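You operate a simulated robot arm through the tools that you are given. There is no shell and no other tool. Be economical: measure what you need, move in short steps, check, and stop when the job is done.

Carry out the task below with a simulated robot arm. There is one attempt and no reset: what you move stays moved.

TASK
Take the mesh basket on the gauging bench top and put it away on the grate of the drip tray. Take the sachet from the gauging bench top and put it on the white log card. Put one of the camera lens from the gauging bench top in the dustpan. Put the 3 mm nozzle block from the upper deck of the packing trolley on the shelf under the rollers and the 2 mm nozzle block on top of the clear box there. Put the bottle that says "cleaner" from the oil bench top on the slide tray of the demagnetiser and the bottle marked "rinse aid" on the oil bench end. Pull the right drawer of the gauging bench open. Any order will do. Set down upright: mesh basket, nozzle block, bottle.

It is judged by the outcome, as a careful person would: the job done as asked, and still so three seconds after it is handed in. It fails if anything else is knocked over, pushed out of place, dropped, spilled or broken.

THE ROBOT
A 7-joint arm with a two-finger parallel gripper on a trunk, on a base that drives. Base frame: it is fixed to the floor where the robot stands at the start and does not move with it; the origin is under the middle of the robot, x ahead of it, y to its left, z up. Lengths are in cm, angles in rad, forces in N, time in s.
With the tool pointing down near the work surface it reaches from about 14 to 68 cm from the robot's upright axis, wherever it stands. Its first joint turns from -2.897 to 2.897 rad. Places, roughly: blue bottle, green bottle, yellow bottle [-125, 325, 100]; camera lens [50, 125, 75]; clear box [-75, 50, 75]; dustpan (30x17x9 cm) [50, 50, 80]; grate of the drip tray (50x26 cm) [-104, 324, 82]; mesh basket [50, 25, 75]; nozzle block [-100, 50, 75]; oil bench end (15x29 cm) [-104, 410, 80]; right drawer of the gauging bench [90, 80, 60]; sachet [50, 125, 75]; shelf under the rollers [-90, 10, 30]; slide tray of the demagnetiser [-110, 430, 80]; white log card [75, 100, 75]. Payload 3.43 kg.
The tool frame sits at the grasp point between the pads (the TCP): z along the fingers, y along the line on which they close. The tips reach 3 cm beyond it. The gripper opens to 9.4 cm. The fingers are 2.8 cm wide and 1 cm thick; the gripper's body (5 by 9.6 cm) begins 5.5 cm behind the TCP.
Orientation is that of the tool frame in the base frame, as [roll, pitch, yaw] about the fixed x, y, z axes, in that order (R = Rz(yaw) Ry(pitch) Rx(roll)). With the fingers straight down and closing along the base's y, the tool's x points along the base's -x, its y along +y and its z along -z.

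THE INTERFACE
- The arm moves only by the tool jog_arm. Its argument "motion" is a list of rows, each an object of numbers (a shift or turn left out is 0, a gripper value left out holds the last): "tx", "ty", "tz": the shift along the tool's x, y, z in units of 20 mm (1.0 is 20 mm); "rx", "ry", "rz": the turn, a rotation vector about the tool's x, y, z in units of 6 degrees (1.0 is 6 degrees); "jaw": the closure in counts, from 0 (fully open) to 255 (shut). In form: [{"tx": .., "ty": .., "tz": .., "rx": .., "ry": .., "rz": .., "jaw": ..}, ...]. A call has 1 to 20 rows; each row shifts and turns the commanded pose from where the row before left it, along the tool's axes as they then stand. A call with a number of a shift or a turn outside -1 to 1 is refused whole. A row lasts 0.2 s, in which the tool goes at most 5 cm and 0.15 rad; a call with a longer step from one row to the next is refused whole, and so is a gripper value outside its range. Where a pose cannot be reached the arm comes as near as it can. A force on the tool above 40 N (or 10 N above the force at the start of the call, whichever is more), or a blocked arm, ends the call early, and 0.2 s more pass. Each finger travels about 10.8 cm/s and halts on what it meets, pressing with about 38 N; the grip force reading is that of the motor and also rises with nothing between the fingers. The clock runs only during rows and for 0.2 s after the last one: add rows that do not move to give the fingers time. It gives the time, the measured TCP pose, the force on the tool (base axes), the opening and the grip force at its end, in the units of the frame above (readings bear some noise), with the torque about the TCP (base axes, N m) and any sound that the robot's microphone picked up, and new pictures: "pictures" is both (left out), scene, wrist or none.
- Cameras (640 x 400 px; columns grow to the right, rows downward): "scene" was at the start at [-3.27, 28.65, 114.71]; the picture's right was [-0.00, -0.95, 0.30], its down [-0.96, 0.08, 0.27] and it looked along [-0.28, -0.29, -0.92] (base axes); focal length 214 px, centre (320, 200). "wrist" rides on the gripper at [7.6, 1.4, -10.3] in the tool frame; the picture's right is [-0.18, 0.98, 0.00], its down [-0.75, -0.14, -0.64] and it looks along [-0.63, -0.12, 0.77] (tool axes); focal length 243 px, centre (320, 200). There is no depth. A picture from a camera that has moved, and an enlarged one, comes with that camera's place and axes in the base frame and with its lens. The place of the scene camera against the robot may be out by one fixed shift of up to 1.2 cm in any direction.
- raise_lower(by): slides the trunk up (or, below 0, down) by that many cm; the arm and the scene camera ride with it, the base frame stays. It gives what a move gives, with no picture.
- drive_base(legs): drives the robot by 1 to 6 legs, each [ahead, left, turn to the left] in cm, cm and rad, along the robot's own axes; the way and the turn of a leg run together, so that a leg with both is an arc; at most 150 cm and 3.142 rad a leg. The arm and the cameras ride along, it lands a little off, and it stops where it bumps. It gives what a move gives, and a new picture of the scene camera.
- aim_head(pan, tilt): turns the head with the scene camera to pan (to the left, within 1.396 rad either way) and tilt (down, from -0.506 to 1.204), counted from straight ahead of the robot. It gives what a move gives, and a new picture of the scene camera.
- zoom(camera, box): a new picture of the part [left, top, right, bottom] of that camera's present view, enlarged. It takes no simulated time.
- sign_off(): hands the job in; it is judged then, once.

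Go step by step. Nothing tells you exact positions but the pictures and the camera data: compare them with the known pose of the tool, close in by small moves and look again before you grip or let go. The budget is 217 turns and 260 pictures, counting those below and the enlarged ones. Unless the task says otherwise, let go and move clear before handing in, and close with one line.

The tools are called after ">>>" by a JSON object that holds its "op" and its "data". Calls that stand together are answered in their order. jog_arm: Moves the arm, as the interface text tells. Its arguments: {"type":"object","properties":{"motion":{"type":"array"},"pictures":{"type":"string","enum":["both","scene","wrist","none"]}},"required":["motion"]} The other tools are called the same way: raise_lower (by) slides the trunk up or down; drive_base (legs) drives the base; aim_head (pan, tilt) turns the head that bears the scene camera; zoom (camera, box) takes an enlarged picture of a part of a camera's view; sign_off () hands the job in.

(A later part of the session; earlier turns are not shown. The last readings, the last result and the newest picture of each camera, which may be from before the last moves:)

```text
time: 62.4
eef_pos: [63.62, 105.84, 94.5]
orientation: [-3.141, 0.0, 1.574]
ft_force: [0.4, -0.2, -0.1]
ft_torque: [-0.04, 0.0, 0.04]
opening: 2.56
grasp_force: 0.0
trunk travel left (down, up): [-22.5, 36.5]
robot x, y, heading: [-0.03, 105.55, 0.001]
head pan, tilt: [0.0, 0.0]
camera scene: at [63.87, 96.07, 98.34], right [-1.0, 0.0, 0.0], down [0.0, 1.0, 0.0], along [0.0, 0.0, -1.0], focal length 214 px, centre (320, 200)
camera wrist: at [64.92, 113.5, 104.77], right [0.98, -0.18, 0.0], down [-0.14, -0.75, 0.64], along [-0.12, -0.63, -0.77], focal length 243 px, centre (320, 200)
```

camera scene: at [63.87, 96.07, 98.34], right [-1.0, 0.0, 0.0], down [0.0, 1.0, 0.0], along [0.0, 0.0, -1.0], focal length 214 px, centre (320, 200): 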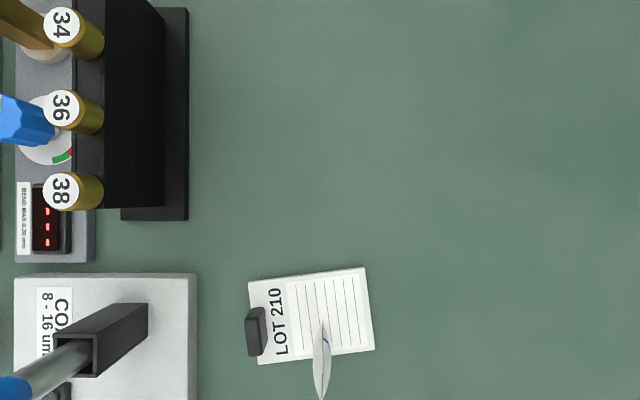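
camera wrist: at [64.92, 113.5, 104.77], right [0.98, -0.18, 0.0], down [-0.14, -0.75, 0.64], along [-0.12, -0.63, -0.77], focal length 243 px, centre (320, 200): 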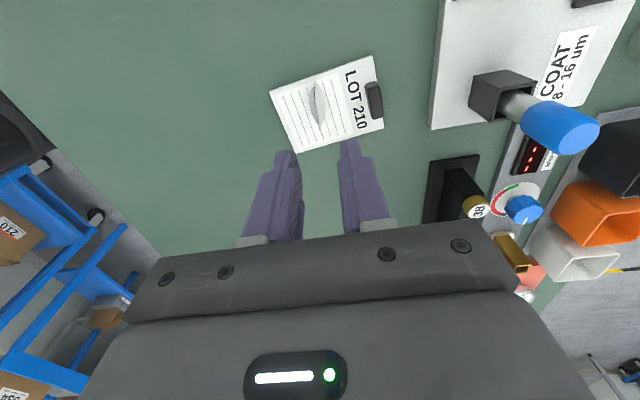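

The sachet stands on the card. Next is the drawer on the bench's far side (x≈90), so I'll retract the arm and prepare to drive around the left end.

>>> {"op": "jog_arm", "data": {"motion": [{"tz": -1}, {"tz": -1}, {"ty": -1}, {"ty": -1}, {"ty": -1}, {"ty": -1}, {"ty": -1}, {"ty": -1}, {"ty": -1}, {"ty": -1}, {"ty": -1}, {"ty": -1}, {"ty": -1}, {"ty": -1}, {"ty": -1}, {"ty": -1}, {"ty": -1}], "pictures": "none"}}

>>> {"op": "jog_arm", "data": {"motion": [{"rz": -1}, {"rz": -1}, {"rz": -1}, {"rz": -1}, {"rz": -1}, {"rz": -1}, {"rz": -1}, {"rz": -1}, {"rz": -1}, {"rz": -1}, {"rz": -1}, {"rz": -1}, {"rz": -1}, {"rz": -1}, {"rz": -1}, {}, {}], "pictures": "none"}}

>>> {"op": "aim_head", "data": {"pan": 0.6, "tilt": -0.5}}

```text
time: 66.0
eef_pos: [33.12, 105.93, 98.29]
orientation: [-3.141, 0.0, 1.576]
ft_force: [0.0, 0.5, -1.8]
ft_torque: [-0.04, -0.03, -0.02]
opening: 2.58
grasp_force: 0.1
trunk travel left (down, up): [-22.5, 36.5]
robot x, y, heading: [-0.51, 105.22, 0.004]
head pan, tilt: [0.0, 0.0]
```

```text
time: 69.6
eef_pos: [33.23, 105.77, 98.52]
orientation: [-3.141, 0.002, -3.138]
ft_force: [-0.1, 0.6, 0.1]
ft_torque: [0.0, -0.04, 0.03]
opening: 2.59
grasp_force: 0.0
trunk travel left (down, up): [-22.5, 36.5]
robot x, y, heading: [-0.35, 105.4, 0.006]
head pan, tilt: [0.0, 0.0]
```

```text
time: 70.6
eef_pos: [33.33, 105.85, 98.58]
orientation: [3.141, 0.002, -3.141]
ft_force: [-0.1, 1.1, -0.4]
ft_torque: [0.02, 0.0, 0.0]
opening: 2.57
grasp_force: 0.0
trunk travel left (down, up): [-22.5, 36.5]
robot x, y, heading: [-0.1, 104.96, 0.004]
head pan, tilt: [0.6, -0.499]
camera scene: at [48.51, 110.66, 105.69], right [0.0, -0.83, -0.56], down [-0.88, 0.27, -0.39], along [0.48, 0.5, -0.73], focal length 214 px, centre (320, 200)
```

scene: 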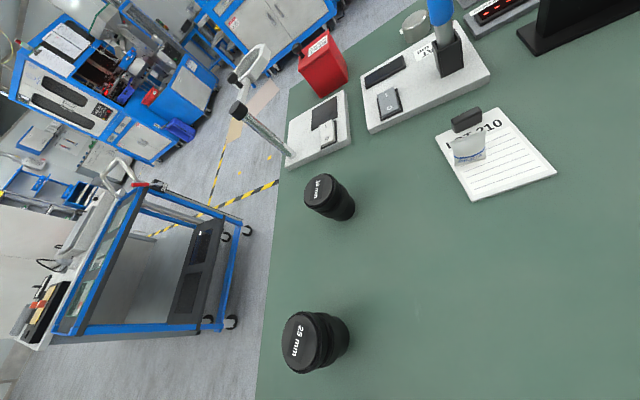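

The gap at the left end (y 145–250) is clear, with a blue trolley beyond it. I'll drive around to the far side and face the bench.

>>> {"op": "drive_base", "data": {"legs": [[0, 90, 0], [150, 0, 0], [20, 0, 0], [0, 0, 3.14]]}}

```text
time: 90.9
eef_pos: [138.64, 200.0, 98.4]
orientation: [-3.141, 0.0, -0.061]
ft_force: [1.3, 0.2, 0.7]
ft_torque: [0.0, 0.01, -0.02]
opening: 2.59
grasp_force: 0.1
trunk travel left (down, up): [-22.5, 36.5]
robot x, y, heading: [171.91, 198.53, 3.078]
head pan, tilt: [0.6, -0.499]
camera scene: at [123.67, 198.19, 105.7], right [0.05, 0.82, -0.57], down [0.86, -0.32, -0.39], along [-0.51, -0.47, -0.72], focal length 214 px, centre (320, 200)
```

scene: 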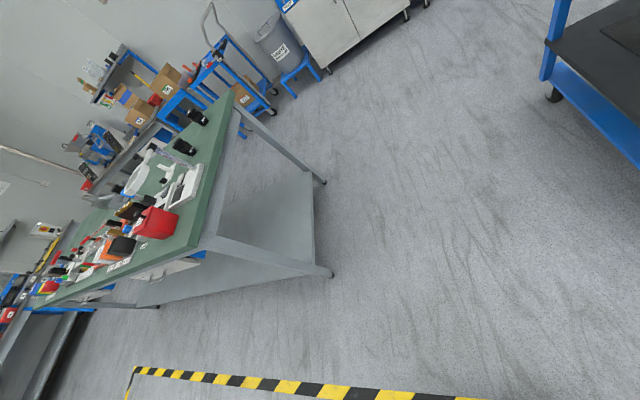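

The drawers are visible on this side. I'll move along to face the right drawer.

>>> {"op": "drive_base", "data": {"legs": [[0, 0, 0.063], [0, 110, 0]]}}

>>> {"op": "aim_head", "data": {"pan": 0, "tilt": -0.5}}

```text
time: 97.0
eef_pos: [138.17, 87.59, 98.47]
orientation: [3.14, 0.0, -0.007]
ft_force: [0.4, -0.2, 0.1]
ft_torque: [-0.03, 0.0, 0.03]
opening: 2.58
grasp_force: 0.2
trunk travel left (down, up): [-22.5, 36.5]
robot x, y, heading: [171.7, 87.89, 3.133]
head pan, tilt: [0.6, -0.499]
camera scene: at [123.47, 85.1, 105.7], right [0.01, 0.83, -0.56], down [0.88, -0.28, -0.39], along [-0.48, -0.49, -0.72], focal length 214 px, centre (320, 200)
```

scene: 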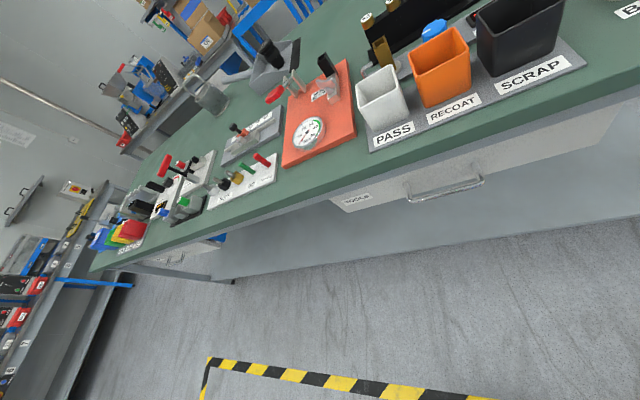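

```text
time: 98.0
eef_pos: [138.22, 87.65, 98.59]
orientation: [-3.142, 0.0, -0.009]
ft_force: [-0.2, 0.0, 0.1]
ft_torque: [0.0, 0.0, -0.01]
opening: 2.59
grasp_force: 0.0
trunk travel left (down, up): [-22.5, 36.5]
robot x, y, heading: [171.95, 87.71, 3.129]
head pan, tilt: [0.0, -0.499]
camera scene: at [123.5, 88.89, 104.53], right [0.01, 1.0, 0.0], down [0.88, -0.01, -0.48], along [-0.48, 0.0, -0.88], focal length 214 px, centre (320, 200)
```

scene: 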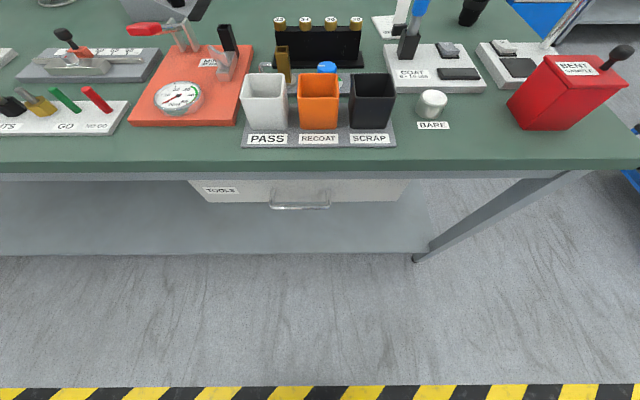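

This is the right drawer (labelled TOOLS), with a horizontal bar handle near (104,85,64). I'll back off, then reorient the hand horizontally with the fingers closing vertically to grip the bar.

>>> {"op": "drive_base", "data": {"legs": [[-15, 0, 0]]}}

>>> {"op": "jog_arm", "data": {"motion": [{"tx": -1, "tz": 0.5}, {"tx": -1, "tz": 0.5}, {"tx": -1, "tz": 0.5}, {"tx": -1, "tz": 0.5}, {"tx": -1, "tz": 0.5}, {"tx": -1, "tz": 0.5}, {"tx": -1, "tz": 0.5}, {"tx": -1, "tz": 0.5}, {"tx": -1, "tz": 0.5}, {"tx": -1, "tz": 0.5}], "pictures": "none"}}

>>> {"op": "jog_arm", "data": {"motion": [{"rz": 1}, {"rz": 1}, {"rz": 1}, {"rz": 1}, {"rz": 1}, {"rz": 1}, {"rz": 1}, {"rz": 1}, {"rz": 1}, {"rz": 1}, {"rz": 1}, {"rz": 1}, {"rz": 1}, {"rz": 1}, {"rz": 1}, {}, {}], "pictures": "none"}}

>>> {"op": "jog_arm", "data": {"motion": [{"rx": -1}, {"rx": -1}, {"rx": -1}, {"rx": -1}, {"rx": -1}, {"rx": -1}, {"rx": -1}, {"rx": -1}, {}, {}], "pictures": "both"}}

```text
time: 99.4
eef_pos: [153.4, 87.71, 98.56]
orientation: [-3.141, 0.0, -0.007]
ft_force: [1.6, 0.1, -0.2]
ft_torque: [0.02, 0.02, -0.02]
opening: 2.57
grasp_force: 0.0
trunk travel left (down, up): [-22.5, 36.5]
robot x, y, heading: [186.44, 87.28, 3.135]
head pan, tilt: [0.0, -0.499]
camera scene: at [138.71, 88.81, 104.56], right [0.01, 1.0, 0.0], down [0.88, -0.01, -0.48], along [-0.48, 0.0, -0.88], focal length 214 px, centre (320, 200)
```

scene: 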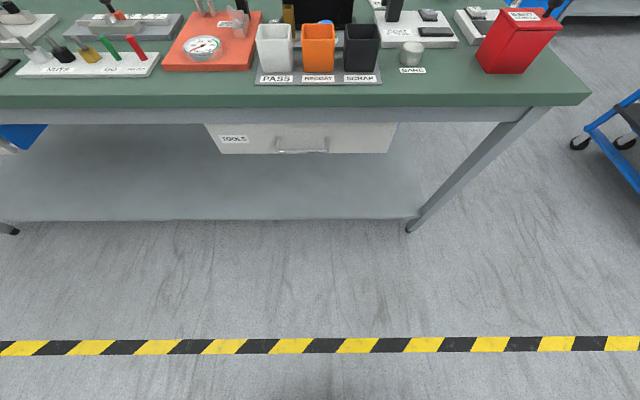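

```text
time: 101.6
eef_pos: [133.38, 88.02, 88.35]
orientation: [3.141, 0.0, -0.008]
ft_force: [-0.1, -0.3, 0.3]
ft_torque: [0.03, 0.01, 0.02]
opening: 2.6
grasp_force: 0.1
trunk travel left (down, up): [-22.5, 36.5]
robot x, y, heading: [186.96, 87.57, 3.133]
head pan, tilt: [0.0, -0.499]
```

```text
time: 105.2
eef_pos: [133.29, 87.67, 88.46]
orientation: [3.14, 0.0, -1.581]
ft_force: [-0.1, 0.3, 0.1]
ft_torque: [0.0, -0.02, -0.01]
opening: 2.62
grasp_force: 0.0
trunk travel left (down, up): [-22.5, 36.5]
robot x, y, heading: [186.79, 87.06, 3.131]
head pan, tilt: [0.0, -0.499]
```

```text
time: 107.4
eef_pos: [133.43, 87.77, 88.37]
orientation: [2.303, 0.0, -1.578]
ft_force: [-0.1, -0.3, 0.0]
ft_torque: [0.0, 0.01, 0.01]
opening: 2.59
grasp_force: 0.0
trunk travel left (down, up): [-22.5, 36.5]
robot x, y, heading: [186.8, 87.77, 3.135]
head pan, tilt: [0.0, -0.499]
camera scene: at [138.45, 103.82, 92.4], right [0.67, -0.01, -0.74], down [-0.36, -0.88, -0.32], along [-0.65, 0.48, -0.59], focal length 214 px, centre (320, 200)
camera wrist: at [139.92, 79.99, 96.3], right [-0.66, 0.19, 0.73], down [0.58, 0.75, 0.32], along [-0.49, 0.64, -0.6], focal length 243 px, centre (320, 200)
```

scene: 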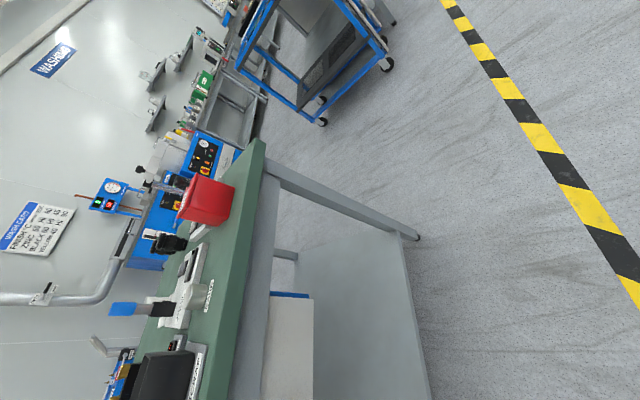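
wrist: 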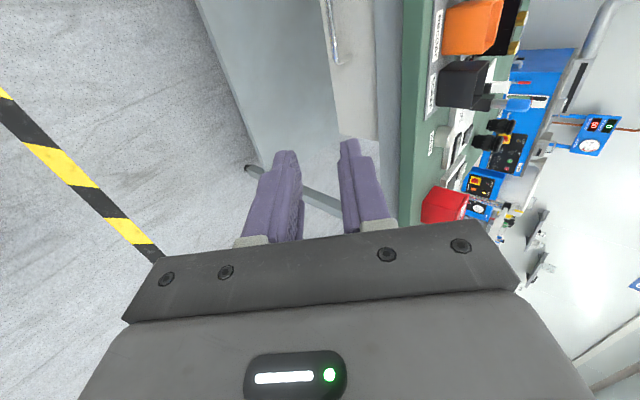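

The tilt works. I'll finish rotating to horizontal, open the jaw and lower to handle height.

>>> {"op": "jog_arm", "data": {"motion": [{"rx": -1}, {"rx": -1}, {"rx": -1}, {"rx": -1}, {"rx": -1}, {"rx": -1}, {"rx": -1, "jaw": 80}, {}, {}], "pictures": "none"}}

>>> {"op": "jog_arm", "data": {"motion": [{"ty": -1, "tx": 0.14}, {"ty": -1, "tx": 0.14}, {"ty": -1, "tx": 0.14}, {"ty": -1, "tx": 0.14}, {"ty": -1, "tx": 0.14}, {"ty": -1, "tx": 0.14}, {"ty": -1, "tx": 0.14}, {"ty": -1, "tx": 0.14}, {"ty": -1, "tx": 0.14}, {"ty": -1, "tx": 0.14}, {"ty": -1}, {"ty": -0.7}, {}], "pictures": "both"}}

```text
time: 109.4
eef_pos: [133.36, 87.64, 88.42]
orientation: [1.572, 0.001, -1.581]
ft_force: [0.2, 0.0, -0.4]
ft_torque: [-0.02, -0.01, -0.03]
opening: 6.45
grasp_force: 0.0
trunk travel left (down, up): [-22.5, 36.5]
robot x, y, heading: [186.59, 87.04, 3.128]
head pan, tilt: [0.0, -0.499]
```

```text
time: 112.2
eef_pos: [133.4, 84.98, 67.47]
orientation: [1.571, 0.0, -1.58]
ft_force: [0.6, 0.7, 0.2]
ft_torque: [-0.01, -0.02, 0.0]
opening: 6.47
grasp_force: 0.2
out of reach, approached as far as the arm can: row 11, 12
trunk travel left (down, up): [-22.5, 36.5]
robot x, y, heading: [186.97, 87.55, 3.133]
head pan, tilt: [0.0, -0.499]
camera scene: at [140.15, 101.11, 67.24], right [0.0, 0.0, -1.0], down [-0.49, -0.87, 0.0], along [-0.87, 0.49, 0.0], focal length 214 px, centre (320, 200)
camera wrist: at [143.59, 77.27, 68.85], right [0.0, 0.18, 0.98], down [0.65, 0.75, -0.14], along [-0.76, 0.64, -0.12], focal length 243 px, centre (320, 200)
```

scene: 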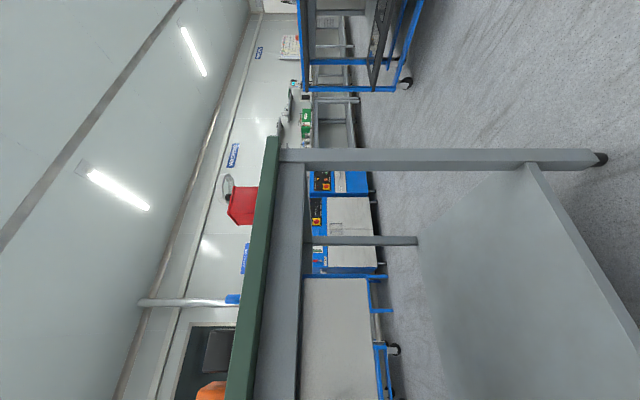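
wrist: 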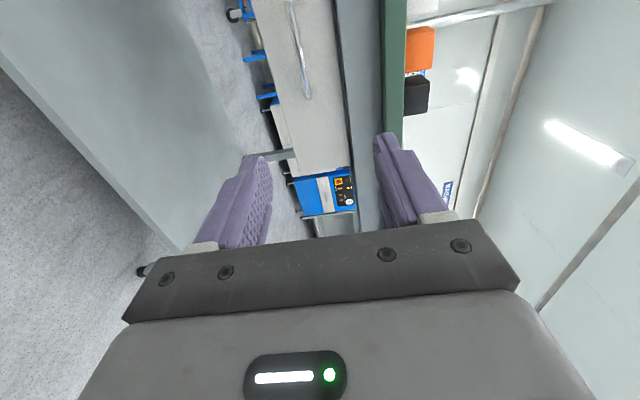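

The handle bar is at z≈64.5, spanning y≈76–89.5. I'll lower the trunk 3 cm and drive ahead 18 cm.

>>> {"op": "raise_lower", "data": {"by": -3}}

>>> {"op": "drive_base", "data": {"legs": [[18, 0, 0]]}}

>>> {"op": "zoom", "data": {"camera": "wrist", "box": [160, 0, 480, 200]}}

```text
time: 112.9
eef_pos: [133.45, 84.92, 64.41]
orientation: [1.571, -0.001, -1.582]
ft_force: [0.7, -0.7, -0.2]
ft_torque: [-0.03, -0.01, 0.0]
opening: 6.47
grasp_force: 0.0
trunk travel left (down, up): [-19.5, 39.5]
robot x, y, heading: [186.62, 87.95, 3.131]
head pan, tilt: [0.0, -0.499]
```

```text
time: 114.5
eef_pos: [115.15, 85.12, 64.37]
orientation: [1.571, -0.001, -1.578]
ft_force: [-1.1, 0.1, -0.9]
ft_torque: [0.03, 0.0, -0.01]
opening: 6.47
grasp_force: 0.1
trunk travel left (down, up): [-19.5, 39.5]
robot x, y, heading: [168.65, 87.52, 3.132]
head pan, tilt: [0.0, -0.499]
camera scene: at [121.82, 101.2, 64.24], right [0.0, 0.0, -1.0], down [-0.49, -0.87, 0.0], along [-0.87, 0.49, 0.0], focal length 214 px, centre (320, 200)
```

scene: 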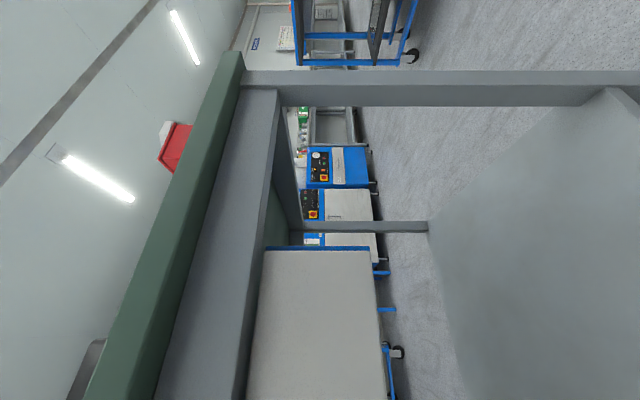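

```text
2.00 times, centred on (320, 100) of wrist
camera zoom: at [125.28, 77.36, 65.85], right [0.0, 0.18, 0.98], down [0.65, 0.75, -0.14], along [-0.76, 0.64, -0.12], focal length 485 px, centre (320, 400)
```

zoom: 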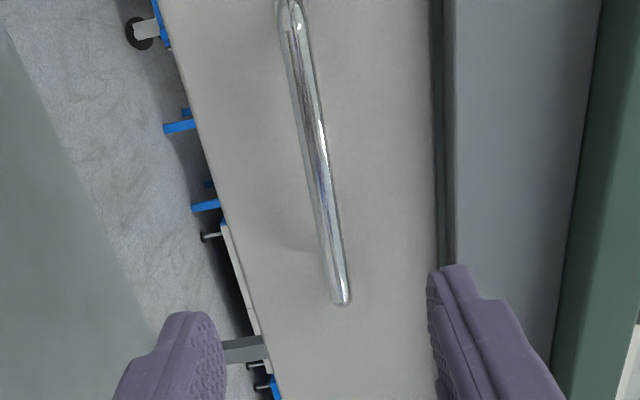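

The bar spans y 78–89.6 at z≈64.6, x≈103. I'll move forward so the fingers straddle it.

>>> {"op": "jog_arm", "data": {"motion": [{"tz": 1}, {"tz": 1}, {"tz": 1}, {"tz": 0.8}, {"tz": 0.6, "ty": 0.1}, {"tz": 0.5}, {}], "pictures": "wrist"}}

```text
time: 116.0
eef_pos: [105.94, 85.1, 65.82]
orientation: [1.571, 0.0, -1.578]
ft_force: [0.6, 0.3, -0.5]
ft_torque: [-0.01, 0.04, -0.02]
opening: 6.45
grasp_force: 0.1
out of reach, approached as far as the arm can: row 3, 6
trunk travel left (down, up): [-19.5, 39.5]
robot x, y, heading: [168.63, 87.48, 3.132]
head pan, tilt: [0.0, -0.499]
camera wrist: at [115.99, 77.23, 67.23], right [0.0, 0.18, 0.98], down [0.65, 0.75, -0.14], along [-0.76, 0.64, -0.12], focal length 243 px, centre (320, 200)
```

wrist: 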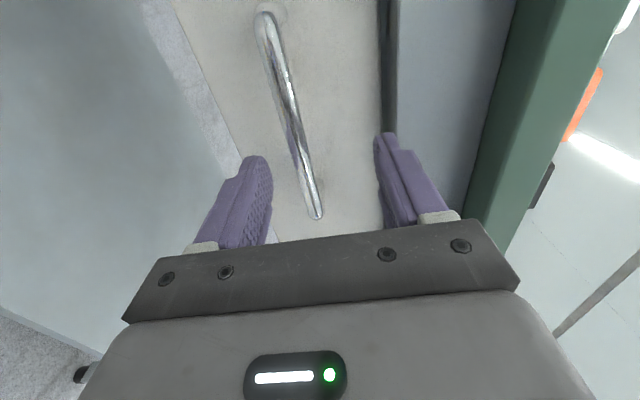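

>>> {"op": "raise_lower", "data": {"by": -1.2}}

>>> {"op": "drive_base", "data": {"legs": [[2.2, 0, 0]]}}

>>> {"op": "zoom", "data": {"camera": "wrist", "box": [160, 50, 480, 250]}}

```text
time: 116.7
eef_pos: [105.9, 84.85, 64.7]
orientation: [1.571, -0.002, -1.579]
ft_force: [-0.3, 0.3, -0.5]
ft_torque: [0.0, -0.01, -0.01]
opening: 6.44
grasp_force: 0.0
trunk travel left (down, up): [-18.3, 40.7]
robot x, y, heading: [168.65, 87.81, 3.127]
head pan, tilt: [0.0, -0.499]
```

```text
time: 117.5
eef_pos: [103.61, 85.0, 64.6]
orientation: [1.571, 0.0, -1.578]
ft_force: [0.5, -0.1, 0.0]
ft_torque: [0.0, -0.02, 0.03]
opening: 6.47
grasp_force: 0.2
trunk travel left (down, up): [-18.3, 40.7]
robot x, y, heading: [166.29, 88.01, 3.136]
head pan, tilt: [0.0, -0.499]
camera scene: at [110.3, 101.11, 64.41], right [0.0, 0.0, -1.0], down [-0.49, -0.87, 0.0], along [-0.87, 0.49, 0.0], focal length 214 px, centre (320, 200)
```

scene: 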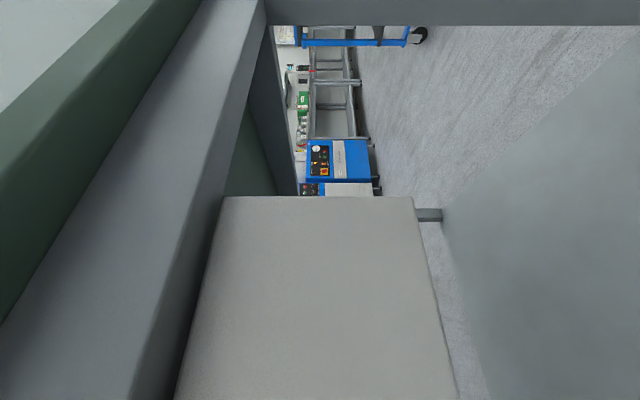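

```text
2.00 times, centred on (320, 150) of wrist
camera zoom: at [113.75, 77.27, 66.03], right [0.0, 0.18, 0.98], down [0.65, 0.75, -0.14], along [-0.76, 0.64, -0.12], focal length 485 px, centre (320, 300)
```

zoom: 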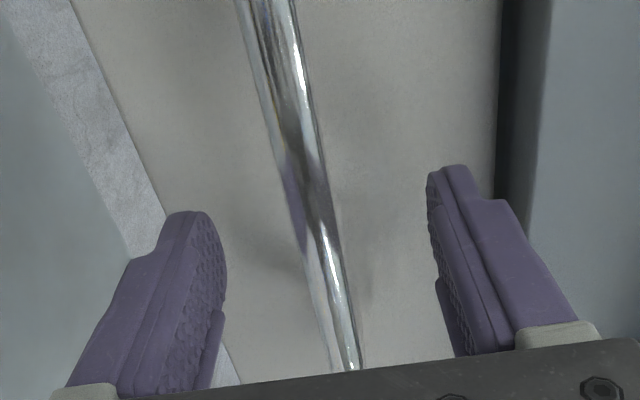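

The bar is between the fingers. I'll close on it and pull.

>>> {"op": "jog_arm", "data": {"motion": [{"jaw": 180}, {"jaw": 240}, {"jaw": 240}, {"jaw": 240}, {"jaw": 240}, {"tz": -0.5}, {"tz": -0.5}, {"tz": -0.5}, {"tz": -0.5}, {"tz": -1}, {"tz": -1}, {}], "pictures": "wrist"}}

```text
time: 120.0
eef_pos: [111.73, 85.05, 64.78]
orientation: [1.57, 0.001, -1.58]
ft_force: [0.9, 5.0, 19.9]
ft_torque: [0.01, 0.13, 0.92]
opening: 1.15
grasp_force: 45.1
trunk travel left (down, up): [-18.3, 40.7]
robot x, y, heading: [165.88, 87.68, 3.135]
head pan, tilt: [0.0, -0.499]
camera wrist: at [121.89, 77.23, 66.14], right [0.0, 0.18, 0.98], down [0.65, 0.75, -0.14], along [-0.76, 0.64, -0.12], focal length 243 px, centre (320, 200)
```

wrist: 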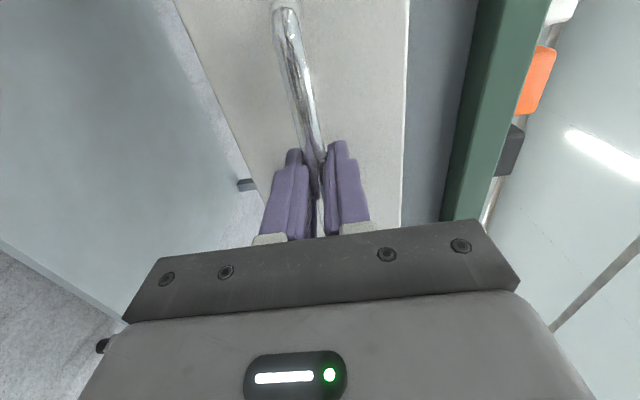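

It is opening (8 cm so far). I'll continue with the base.

>>> {"op": "drive_base", "data": {"legs": [[-17, 0, 0]]}}

>>> {"op": "zoom", "data": {"camera": "wrist", "box": [0, 0, 640, 400]}}

```text
time: 121.5
eef_pos: [128.53, 84.92, 64.82]
orientation: [1.572, -0.002, -1.58]
ft_force: [1.6, 30.3, 12.2]
ft_torque: [0.16, 0.08, -1.0]
opening: 1.16
grasp_force: 44.8
trunk travel left (down, up): [-18.3, 40.7]
robot x, y, heading: [183.26, 87.47, 3.137]
head pan, tilt: [0.0, -0.499]
camera scene: at [135.34, 101.04, 64.51], right [0.0, 0.0, -1.0], down [-0.49, -0.87, 0.0], along [-0.87, 0.49, 0.0], focal length 214 px, centre (320, 200)
```

scene: 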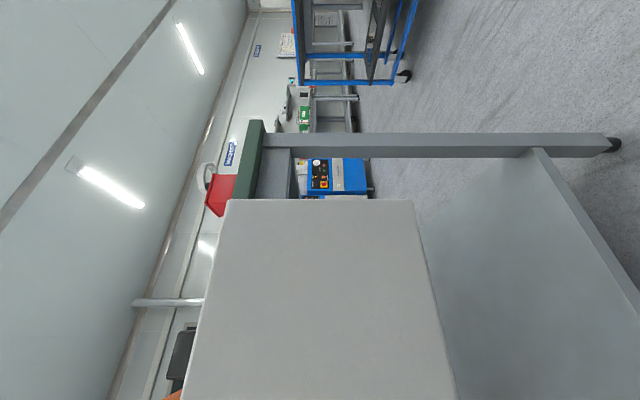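

```text
1.00 times, centred on (320, 200) of wrist (not enlarged: the box is as wide or as high as the picture)
camera zoom: at [138.77, 77.19, 66.14], right [0.0, 0.19, 0.98], down [0.65, 0.75, -0.14], along [-0.76, 0.64, -0.12], focal length 243 px, centre (320, 200)
```

zoom: 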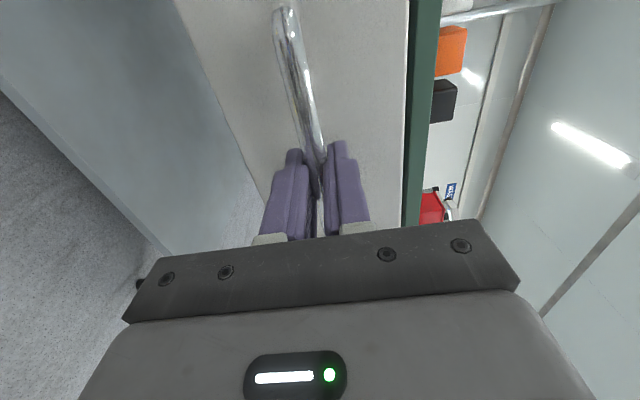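

The drawer is open 25 cm. I'll release the handle and back off.

>>> {"op": "jog_arm", "data": {"motion": [{"jaw": 150}, {"jaw": 80}, {"jaw": 60}, {}, {}], "pictures": "none"}}

>>> {"op": "drive_base", "data": {"legs": [[-25, 0, 0]]}}

```text
time: 122.7
eef_pos: [128.55, 84.83, 64.66]
orientation: [1.571, -0.001, -1.579]
ft_force: [1.2, -0.5, 0.0]
ft_torque: [-0.01, -0.01, 0.0]
opening: 7.23
grasp_force: 0.1
trunk travel left (down, up): [-18.3, 40.7]
robot x, y, heading: [183.32, 87.77, 3.13]
head pan, tilt: [0.0, -0.499]
```

```text
time: 124.6
eef_pos: [154.35, 84.68, 64.73]
orientation: [1.572, 0.0, -1.578]
ft_force: [-0.1, -0.2, -0.2]
ft_torque: [0.02, 0.01, -0.01]
opening: 7.22
grasp_force: 0.0
trunk travel left (down, up): [-18.3, 40.7]
robot x, y, heading: [209.25, 87.62, 3.135]
head pan, tilt: [0.0, -0.499]
camera scene: at [161.09, 100.71, 64.49], right [0.0, 0.0, -1.0], down [-0.48, -0.87, 0.0], along [-0.87, 0.48, 0.0], focal length 214 px, centre (320, 200)
```

scene: 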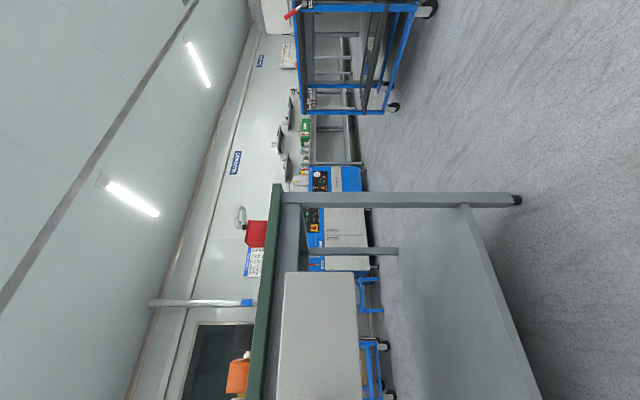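

The drawer stays open. I'll return the hand to pointing down and raise it.

>>> {"op": "raise_lower", "data": {"by": 8}}

>>> {"op": "jog_arm", "data": {"motion": [{"ty": 1}, {"ty": 1}, {"ty": 1}, {"ty": 1}, {"ty": 1}, {"ty": 1}, {"ty": 1}, {"ty": 1}, {"ty": 1}, {"ty": 1}, {"ty": 1}, {"ty": 1}, {}], "pictures": "none"}}

>>> {"op": "jog_arm", "data": {"motion": [{"rx": 1}, {"rx": 1}, {"rx": 1}, {"rx": 1}, {"rx": 1}, {"rx": 1}, {"rx": 1}, {"rx": 1}, {"rx": 1}, {"rx": 1}, {"rx": 1}, {"rx": 1}, {"rx": 1}, {"rx": 1}, {"rx": 1}, {}, {}], "pictures": "none"}}

>>> {"op": "jog_arm", "data": {"motion": [{"rz": -1}, {"rz": -1}, {"rz": -1}, {"rz": -1}, {"rz": -1}, {"rz": -1}, {"rz": -1}, {"rz": -1}, {"rz": -1}, {"rz": -1}, {"rz": -1}, {"rz": -1}, {"rz": -1}, {"rz": -1}, {"rz": -1}, {"jaw": 0}, {}], "pictures": "scene"}}

```text
time: 125.7
eef_pos: [154.41, 84.58, 72.67]
orientation: [1.57, 0.0, -1.577]
ft_force: [0.3, 0.2, 0.1]
ft_torque: [-0.02, 0.0, 0.01]
opening: 7.17
grasp_force: 0.0
trunk travel left (down, up): [-26.3, 32.7]
robot x, y, heading: [208.83, 87.7, 3.139]
head pan, tilt: [0.0, -0.499]
```

```text
time: 128.5
eef_pos: [154.45, 84.63, 96.74]
orientation: [1.57, 0.0, -1.58]
ft_force: [-0.7, 0.3, -0.3]
ft_torque: [-0.01, 0.02, 0.01]
opening: 7.2
grasp_force: 0.0
trunk travel left (down, up): [-26.3, 32.7]
robot x, y, heading: [209.17, 87.26, 3.137]
head pan, tilt: [0.0, -0.499]
```

```text
time: 132.1
eef_pos: [154.58, 84.51, 96.8]
orientation: [-3.141, 0.0, -1.578]
ft_force: [0.2, 0.1, 0.0]
ft_torque: [0.01, 0.02, 0.02]
opening: 7.16
grasp_force: 0.1
trunk travel left (down, up): [-26.3, 32.7]
robot x, y, heading: [209.0, 87.72, 3.142]
head pan, tilt: [0.0, -0.499]
```

```text
time: 135.7
eef_pos: [154.38, 84.68, 96.67]
orientation: [3.141, 0.001, -0.008]
ft_force: [0.1, 0.2, -0.7]
ft_torque: [0.01, -0.03, 0.0]
opening: 9.4
grasp_force: 0.0
trunk travel left (down, up): [-26.3, 32.7]
robot x, y, heading: [209.13, 87.46, 3.132]
head pan, tilt: [0.0, -0.499]
camera scene: at [139.61, 85.89, 102.76], right [0.01, 1.0, 0.0], down [0.88, -0.01, -0.48], along [-0.48, 0.0, -0.88], focal length 214 px, centre (320, 200)
```

scene: 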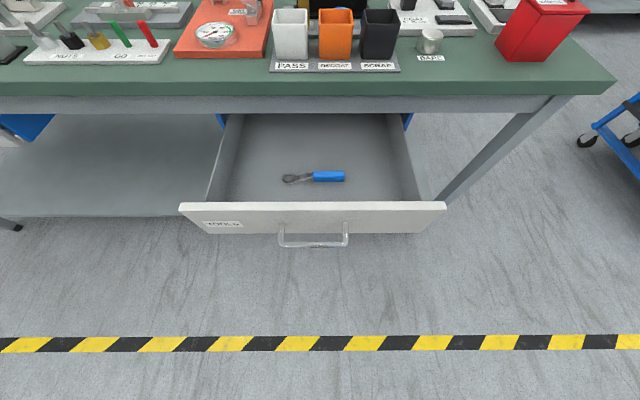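

The drawer is clearly open. I'll retract the arm and drive back around to the front side for the basket.

>>> {"op": "jog_arm", "data": {"motion": [{"tx": 1}, {"tx": 1}, {"tx": 1}, {"tx": 1}, {"tx": 1}, {"tx": 1}, {"tx": 1}, {"tx": 1}, {"tx": 1}, {"tx": 1}, {"tz": -1}, {"tz": -1}], "pictures": "none"}}

>>> {"op": "drive_base", "data": {"legs": [[0, -110, 0], [150, 0, 0], [55, 0, 0], [0, 0, -3.132], [0, -90, 0], [0, -85, 0]]}}

```text
time: 138.3
eef_pos: [174.52, 84.36, 100.83]
orientation: [-3.141, 0.0, -0.007]
ft_force: [-0.2, -0.4, 0.5]
ft_torque: [-0.05, 0.0, 0.0]
opening: 9.43
grasp_force: 0.0
trunk travel left (down, up): [-26.3, 32.7]
robot x, y, heading: [208.87, 87.45, 3.138]
head pan, tilt: [0.0, -0.499]
```

```text
time: 169.3
eef_pos: [31.47, 28.41, 100.73]
orientation: [-3.14, -0.001, 3.076]
ft_force: [0.0, 0.4, -1.0]
ft_torque: [-0.02, 0.0, 0.02]
opening: 9.39
grasp_force: 0.1
trunk travel left (down, up): [-26.3, 32.7]
robot x, y, heading: [-3.5, 27.3, -0.062]
head pan, tilt: [0.0, -0.499]
camera scene: at [46.66, 28.53, 106.89], right [-0.07, -1.0, 0.0], down [-0.88, 0.06, -0.48], along [0.48, -0.03, -0.88], focal length 214 px, centre (320, 200)
```

scene: 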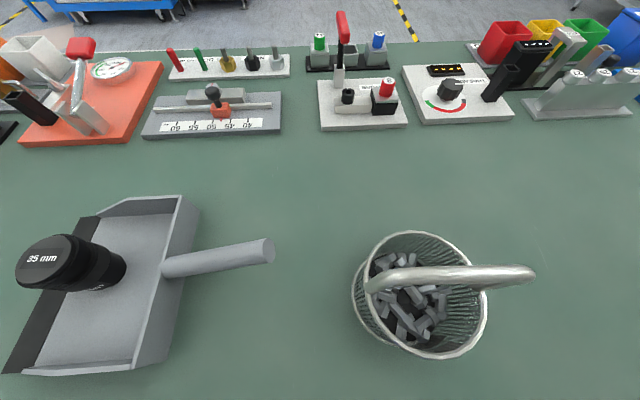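

The basket holds metal parts and has a bail handle. I'll square up and look at it from above.

>>> {"op": "drive_base", "data": {"legs": [[0, 0, 0.062]]}}

>>> {"op": "aim_head", "data": {"pan": 0, "tilt": 0}}

>>> {"op": "zoom", "data": {"camera": "wrist", "box": [0, 0, 640, 400]}}

```text
time: 170.2
eef_pos: [31.26, 30.7, 100.75]
orientation: [-3.14, 0.001, 3.139]
ft_force: [-0.7, -0.5, 0.7]
ft_torque: [-0.03, 0.02, 0.02]
opening: 9.4
grasp_force: 0.1
trunk travel left (down, up): [-26.3, 32.7]
robot x, y, heading: [-3.29, 27.48, 0.0]
head pan, tilt: [0.0, -0.499]
camera scene: at [46.54, 31.76, 106.89], right [0.0, -1.0, 0.0], down [-0.88, 0.0, -0.48], along [0.48, 0.0, -0.88], focal length 214 px, centre (320, 200)
```

scene: 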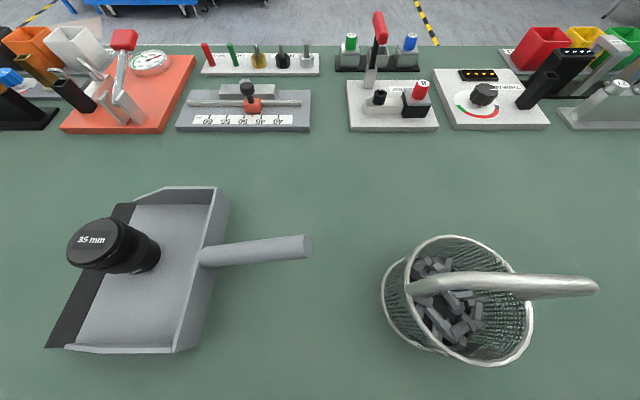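

```text
time: 171.1
eef_pos: [31.26, 30.54, 100.76]
orientation: [-3.141, 0.0, 3.14]
ft_force: [-0.2, -0.1, 0.0]
ft_torque: [-0.03, 0.01, 0.02]
opening: 9.4
grasp_force: 0.0
trunk travel left (down, up): [-26.3, 32.7]
robot x, y, heading: [-2.99, 27.06, -0.003]
head pan, tilt: [0.0, 0.0]
camera scene: at [42.55, 31.75, 104.59], right [0.0, -1.0, 0.0], down [-1.0, 0.0, 0.0], along [0.0, 0.0, -1.0], focal length 214 px, centre (320, 200)
```

scene: 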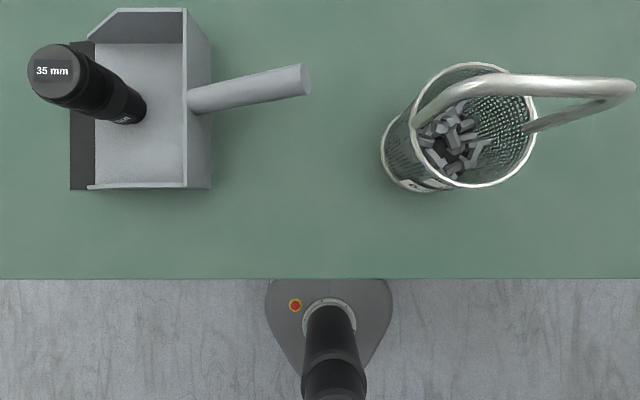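

```text
1.00 times, centred on (320, 200) of wrist (not enlarged: the box is as wide or as high as the picture)
camera zoom: at [23.6, 32.04, 111.02], right [0.19, 0.98, 0.0], down [0.75, -0.14, 0.64], along [0.63, -0.12, -0.77], focal length 243 px, centre (320, 200)
```

zoom: 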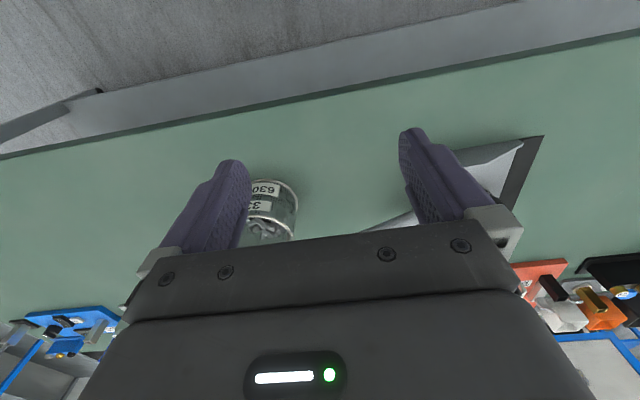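

The basket centre is about (48.5,19.4), the rim at z≈87.5, and the bail's top bar runs along y at z≈94. I'll move over it and turn the fingers to close along x.

>>> {"op": "jog_arm", "data": {"motion": [{"tx": -0.95, "ty": -0.62, "tz": -1}, {"tx": -0.95, "ty": -0.62, "tz": -0.5}, {"tx": -0.95, "ty": -0.62}, {"tx": -0.95, "ty": -0.62}, {"tx": -0.95, "ty": -0.62}, {"tx": -0.95, "ty": -0.62}, {"tx": -0.95, "ty": -0.62}, {"tx": -0.95, "ty": -0.62}, {"tx": -0.95, "ty": -0.62}, {}], "pictures": "none"}}

>>> {"op": "jog_arm", "data": {"motion": [{"rz": 1}, {"rz": 1}, {"rz": 1}, {"rz": 1}, {"rz": 1}, {"rz": 1}, {"rz": 1}, {"rz": 1}, {"rz": 1}, {"rz": 1}, {"rz": 1}, {"rz": 1}, {"rz": 1}, {"rz": 1}, {"rz": 1}, {}, {}], "pictures": "both"}}

```text
time: 173.3
eef_pos: [48.48, 19.42, 103.83]
orientation: [-3.141, 0.0, 3.138]
ft_force: [1.6, -0.4, 0.0]
ft_torque: [-0.01, -0.02, 0.02]
opening: 9.4
grasp_force: 0.1
trunk travel left (down, up): [-26.3, 32.7]
robot x, y, heading: [-3.2, 27.47, 0.001]
head pan, tilt: [0.0, 0.0]
```

```text
time: 176.9
eef_pos: [48.26, 19.45, 103.74]
orientation: [-3.14, -0.001, 1.567]
ft_force: [0.1, -0.8, -0.2]
ft_torque: [-0.02, 0.0, 0.01]
opening: 9.39
grasp_force: 0.1
trunk travel left (down, up): [-26.3, 32.7]
robot x, y, heading: [-3.0, 27.46, 0.0]
head pan, tilt: [0.0, 0.0]
camera scene: at [48.54, 9.6, 107.6], right [-1.0, 0.0, 0.0], down [0.0, 1.0, 0.0], along [0.0, 0.0, -1.0], focal length 214 px, centre (320, 200)
camera wrist: at [49.7, 27.02, 114.02], right [0.98, -0.19, 0.0], down [-0.14, -0.75, 0.64], along [-0.12, -0.63, -0.77], focal length 243 px, centre (320, 200)
```

scene: 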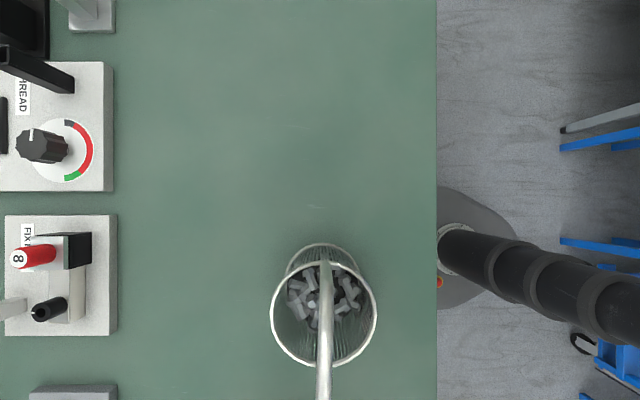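
wrist: 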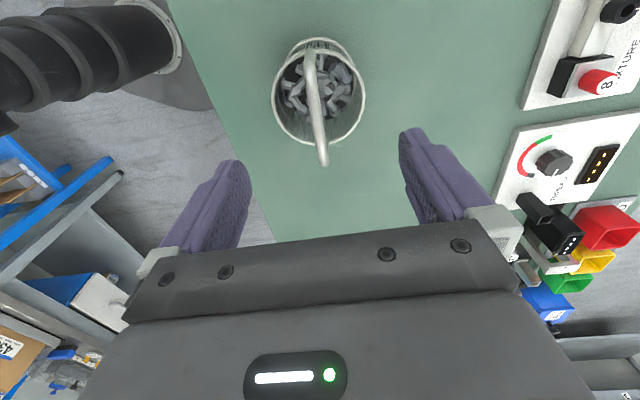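

>>> {"op": "jog_arm", "data": {"motion": [{"tx": -0.5, "ty": -0.17, "tz": 0.8}, {"tz": 1}, {"tz": 1}, {"tz": 0.4}, {}], "pictures": "wrist"}}

```text
time: 178.1
eef_pos: [48.14, 18.4, 97.62]
orientation: [-3.14, 0.0, 1.568]
ft_force: [0.2, 0.2, -0.6]
ft_torque: [0.02, -0.01, -0.01]
opening: 9.4
grasp_force: 0.2
trunk travel left (down, up): [-26.3, 32.7]
robot x, y, heading: [-3.36, 27.35, 0.003]
head pan, tilt: [0.0, 0.0]
camera wrist: at [49.4, 25.98, 107.86], right [0.98, -0.19, 0.0], down [-0.14, -0.75, 0.64], along [-0.12, -0.63, -0.77], focal length 243 px, centre (320, 200)
```

wrist: 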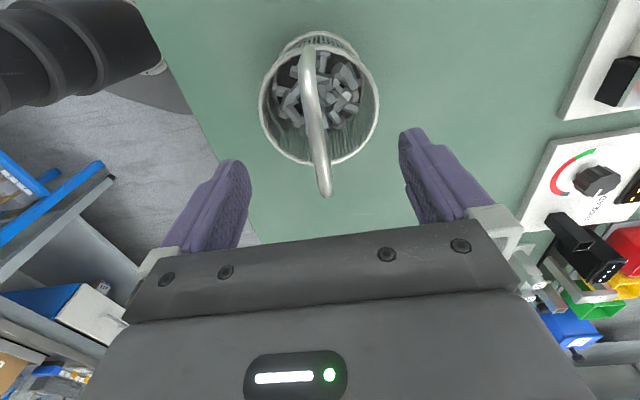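

>>> {"op": "jog_arm", "data": {"motion": [{"tx": 0.3, "ty": -0.05, "tz": 0.7}, {"tz": 0.7}, {"tz": 0.5}, {}], "pictures": "wrist"}}

```text
time: 179.1
eef_pos: [47.9, 19.01, 93.83]
orientation: [3.141, -0.001, 1.566]
ft_force: [0.6, -0.3, 0.3]
ft_torque: [-0.02, 0.01, -0.01]
opening: 9.41
grasp_force: 0.0
trunk travel left (down, up): [-26.3, 32.7]
robot x, y, heading: [-3.3, 27.4, 0.001]
head pan, tilt: [0.0, 0.0]
camera wrist: at [49.26, 26.61, 104.0], right [0.98, -0.19, 0.0], down [-0.14, -0.75, 0.64], along [-0.12, -0.63, -0.77], focal length 243 px, centre (320, 200)
```

wrist: 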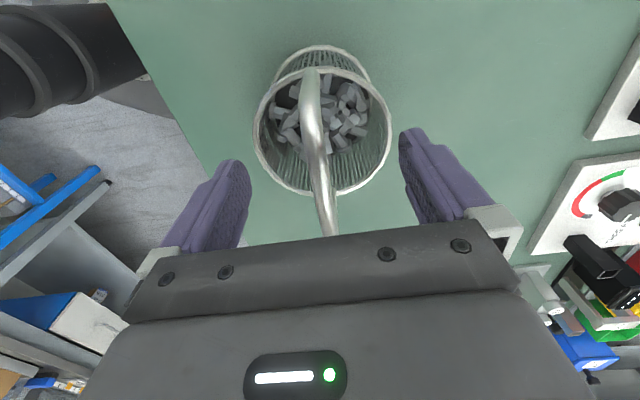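

The bar lies between the fingers. I'll lower a touch and grip, then lift slowly.

>>> {"op": "jog_arm", "data": {"motion": [{"tz": 0.3}, {"jaw": 120}, {"jaw": 200}, {"jaw": 245}, {"jaw": 245}, {"jaw": 245}, {"tz": -0.2}, {"tz": -0.3}, {"tz": -0.5}, {"tz": -0.5}, {}], "pictures": "both"}}

```text
time: 181.5
eef_pos: [47.73, 19.04, 96.06]
orientation: [3.141, -0.001, 1.571]
ft_force: [0.4, -0.3, -5.7]
ft_torque: [0.01, -0.02, 0.0]
opening: 1.39
grasp_force: 38.0
trunk travel left (down, up): [-26.3, 32.7]
robot x, y, heading: [-3.24, 26.9, -0.001]
head pan, tilt: [0.0, 0.0]
camera scene: at [48.1, 9.09, 99.9], right [-1.0, 0.0, 0.0], down [0.0, 1.0, 0.0], along [0.0, 0.0, -1.0], focal length 214 px, centre (320, 200)
camera wrist: at [49.25, 26.52, 106.31], right [0.98, -0.19, 0.0], down [-0.14, -0.75, 0.64], along [-0.12, -0.63, -0.77], focal length 243 px, centre (320, 200)
```

scene: 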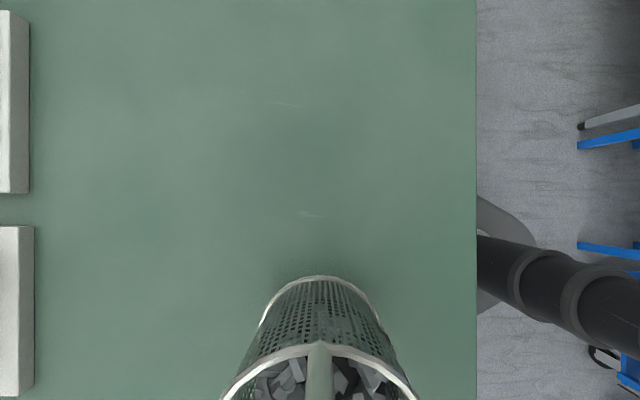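
wrist: 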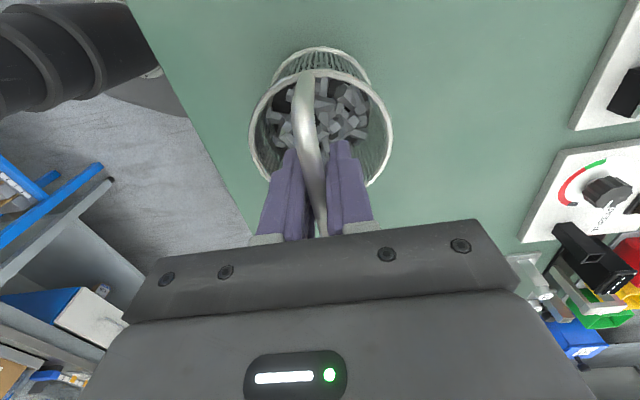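

The basket is held (≈0.58 kg) with its base about 14 cm below the TCP. I'll lift, retract, and drive to the oil bench.

>>> {"op": "jog_arm", "data": {"motion": [{"tz": -0.6}, {"tz": -0.6}, {"tz": -0.6}, {"tz": -0.6}, {"tz": -0.6}, {"tz": -0.6}, {"tz": -0.6, "ty": -0.6}, {"tz": -0.6, "ty": -0.6}, {"ty": -0.6}, {"ty": -0.6}, {"ty": -0.6}, {"ty": -0.6}, {"ty": -0.6}, {"ty": -0.6}, {"ty": -0.6}, {"ty": -0.6}, {"ty": -0.6}, {"ty": -0.6}, {"ty": -0.5}, {}], "pictures": "wrist"}}

>>> {"op": "drive_base", "data": {"legs": [[-12, 100, 0], [0, 100, 0], [0, 90, 0], [0, 0, 1.57], [0, 0, 1.57]]}}

```text
time: 185.7
eef_pos: [32.52, 19.02, 105.59]
orientation: [3.141, 0.0, 1.569]
ft_force: [1.0, 0.4, -5.8]
ft_torque: [0.01, 0.03, -0.02]
opening: 1.41
grasp_force: 37.8
trunk travel left (down, up): [-26.3, 32.7]
robot x, y, heading: [-3.25, 27.37, -0.003]
head pan, tilt: [0.0, 0.0]
camera wrist: at [33.9, 26.66, 115.78], right [0.98, -0.19, 0.0], down [-0.14, -0.75, 0.64], along [-0.12, -0.63, -0.77], focal length 243 px, centre (320, 200)
```

wrist: 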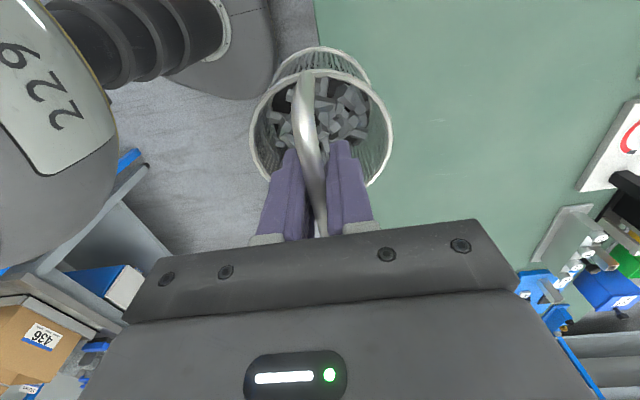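

```text
time: 207.5
eef_pos: [-55.23, 321.94, 105.48]
orientation: [-3.141, 0.0, -1.582]
ft_force: [-0.6, 0.7, -6.4]
ft_torque: [-0.02, -0.01, -0.01]
opening: 1.41
grasp_force: 37.6
trunk travel left (down, up): [-26.3, 32.7]
robot x, y, heading: [-19.27, 313.35, 3.133]
head pan, tilt: [0.0, 0.0]
camera scene: at [-54.95, 334.1, 109.36], right [1.0, -0.01, 0.0], down [-0.01, -1.0, 0.0], along [0.0, 0.0, -1.0], focal length 214 px, centre (320, 200)
```

scene: 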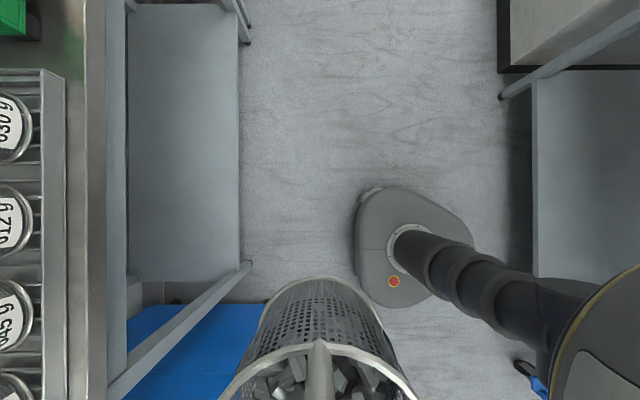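

The basket came along safely. I'll look toward the oil bench on the left of this view.

>>> {"op": "aim_head", "data": {"pan": 0.7, "tilt": 0.0}}

>>> {"op": "aim_head", "data": {"pan": 0.8, "tilt": -0.5}}

```text
time: 208.6
eef_pos: [-55.28, 321.98, 105.64]
orientation: [-3.141, 0.001, -1.578]
ft_force: [0.7, 0.8, -5.7]
ft_torque: [0.0, 0.0, -0.01]
opening: 1.4
grasp_force: 38.2
trunk travel left (down, up): [-26.3, 32.7]
robot x, y, heading: [-19.19, 313.84, 3.134]
head pan, tilt: [0.7, 0.0]
camera scene: at [-60.75, 334.15, 111.47], right [0.77, -0.01, -0.64], down [-0.01, -1.0, 0.0], along [-0.64, 0.01, -0.77], focal length 214 px, centre (320, 200)
```

scene: 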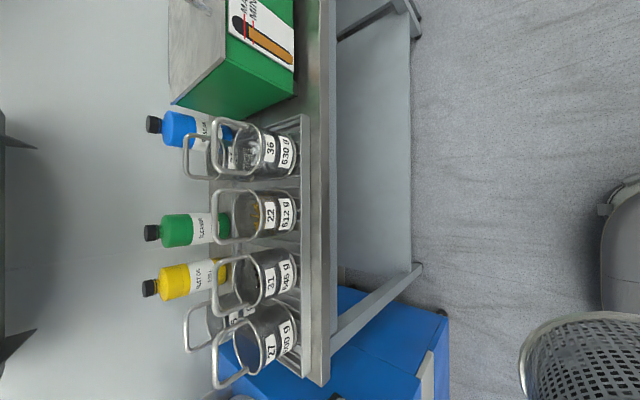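

```text
time: 209.5
eef_pos: [-55.31, 322.0, 105.69]
orientation: [3.141, 0.0, -1.579]
ft_force: [0.4, 0.6, -6.0]
ft_torque: [-0.01, -0.04, 0.0]
opening: 1.36
grasp_force: 37.8
trunk travel left (down, up): [-26.3, 32.7]
robot x, y, heading: [-19.34, 313.79, 3.137]
head pan, tilt: [0.799, -0.499]
camera scene: at [-59.73, 338.14, 113.68], right [0.7, -0.01, -0.72], down [-0.35, -0.88, -0.33], along [-0.63, 0.48, -0.61], focal length 214 px, centre (320, 200)
```

scene: 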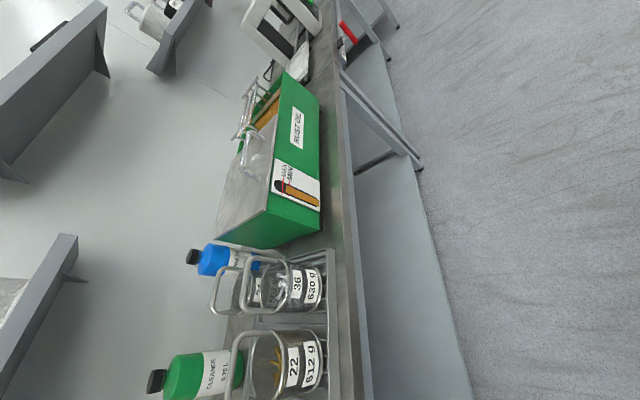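

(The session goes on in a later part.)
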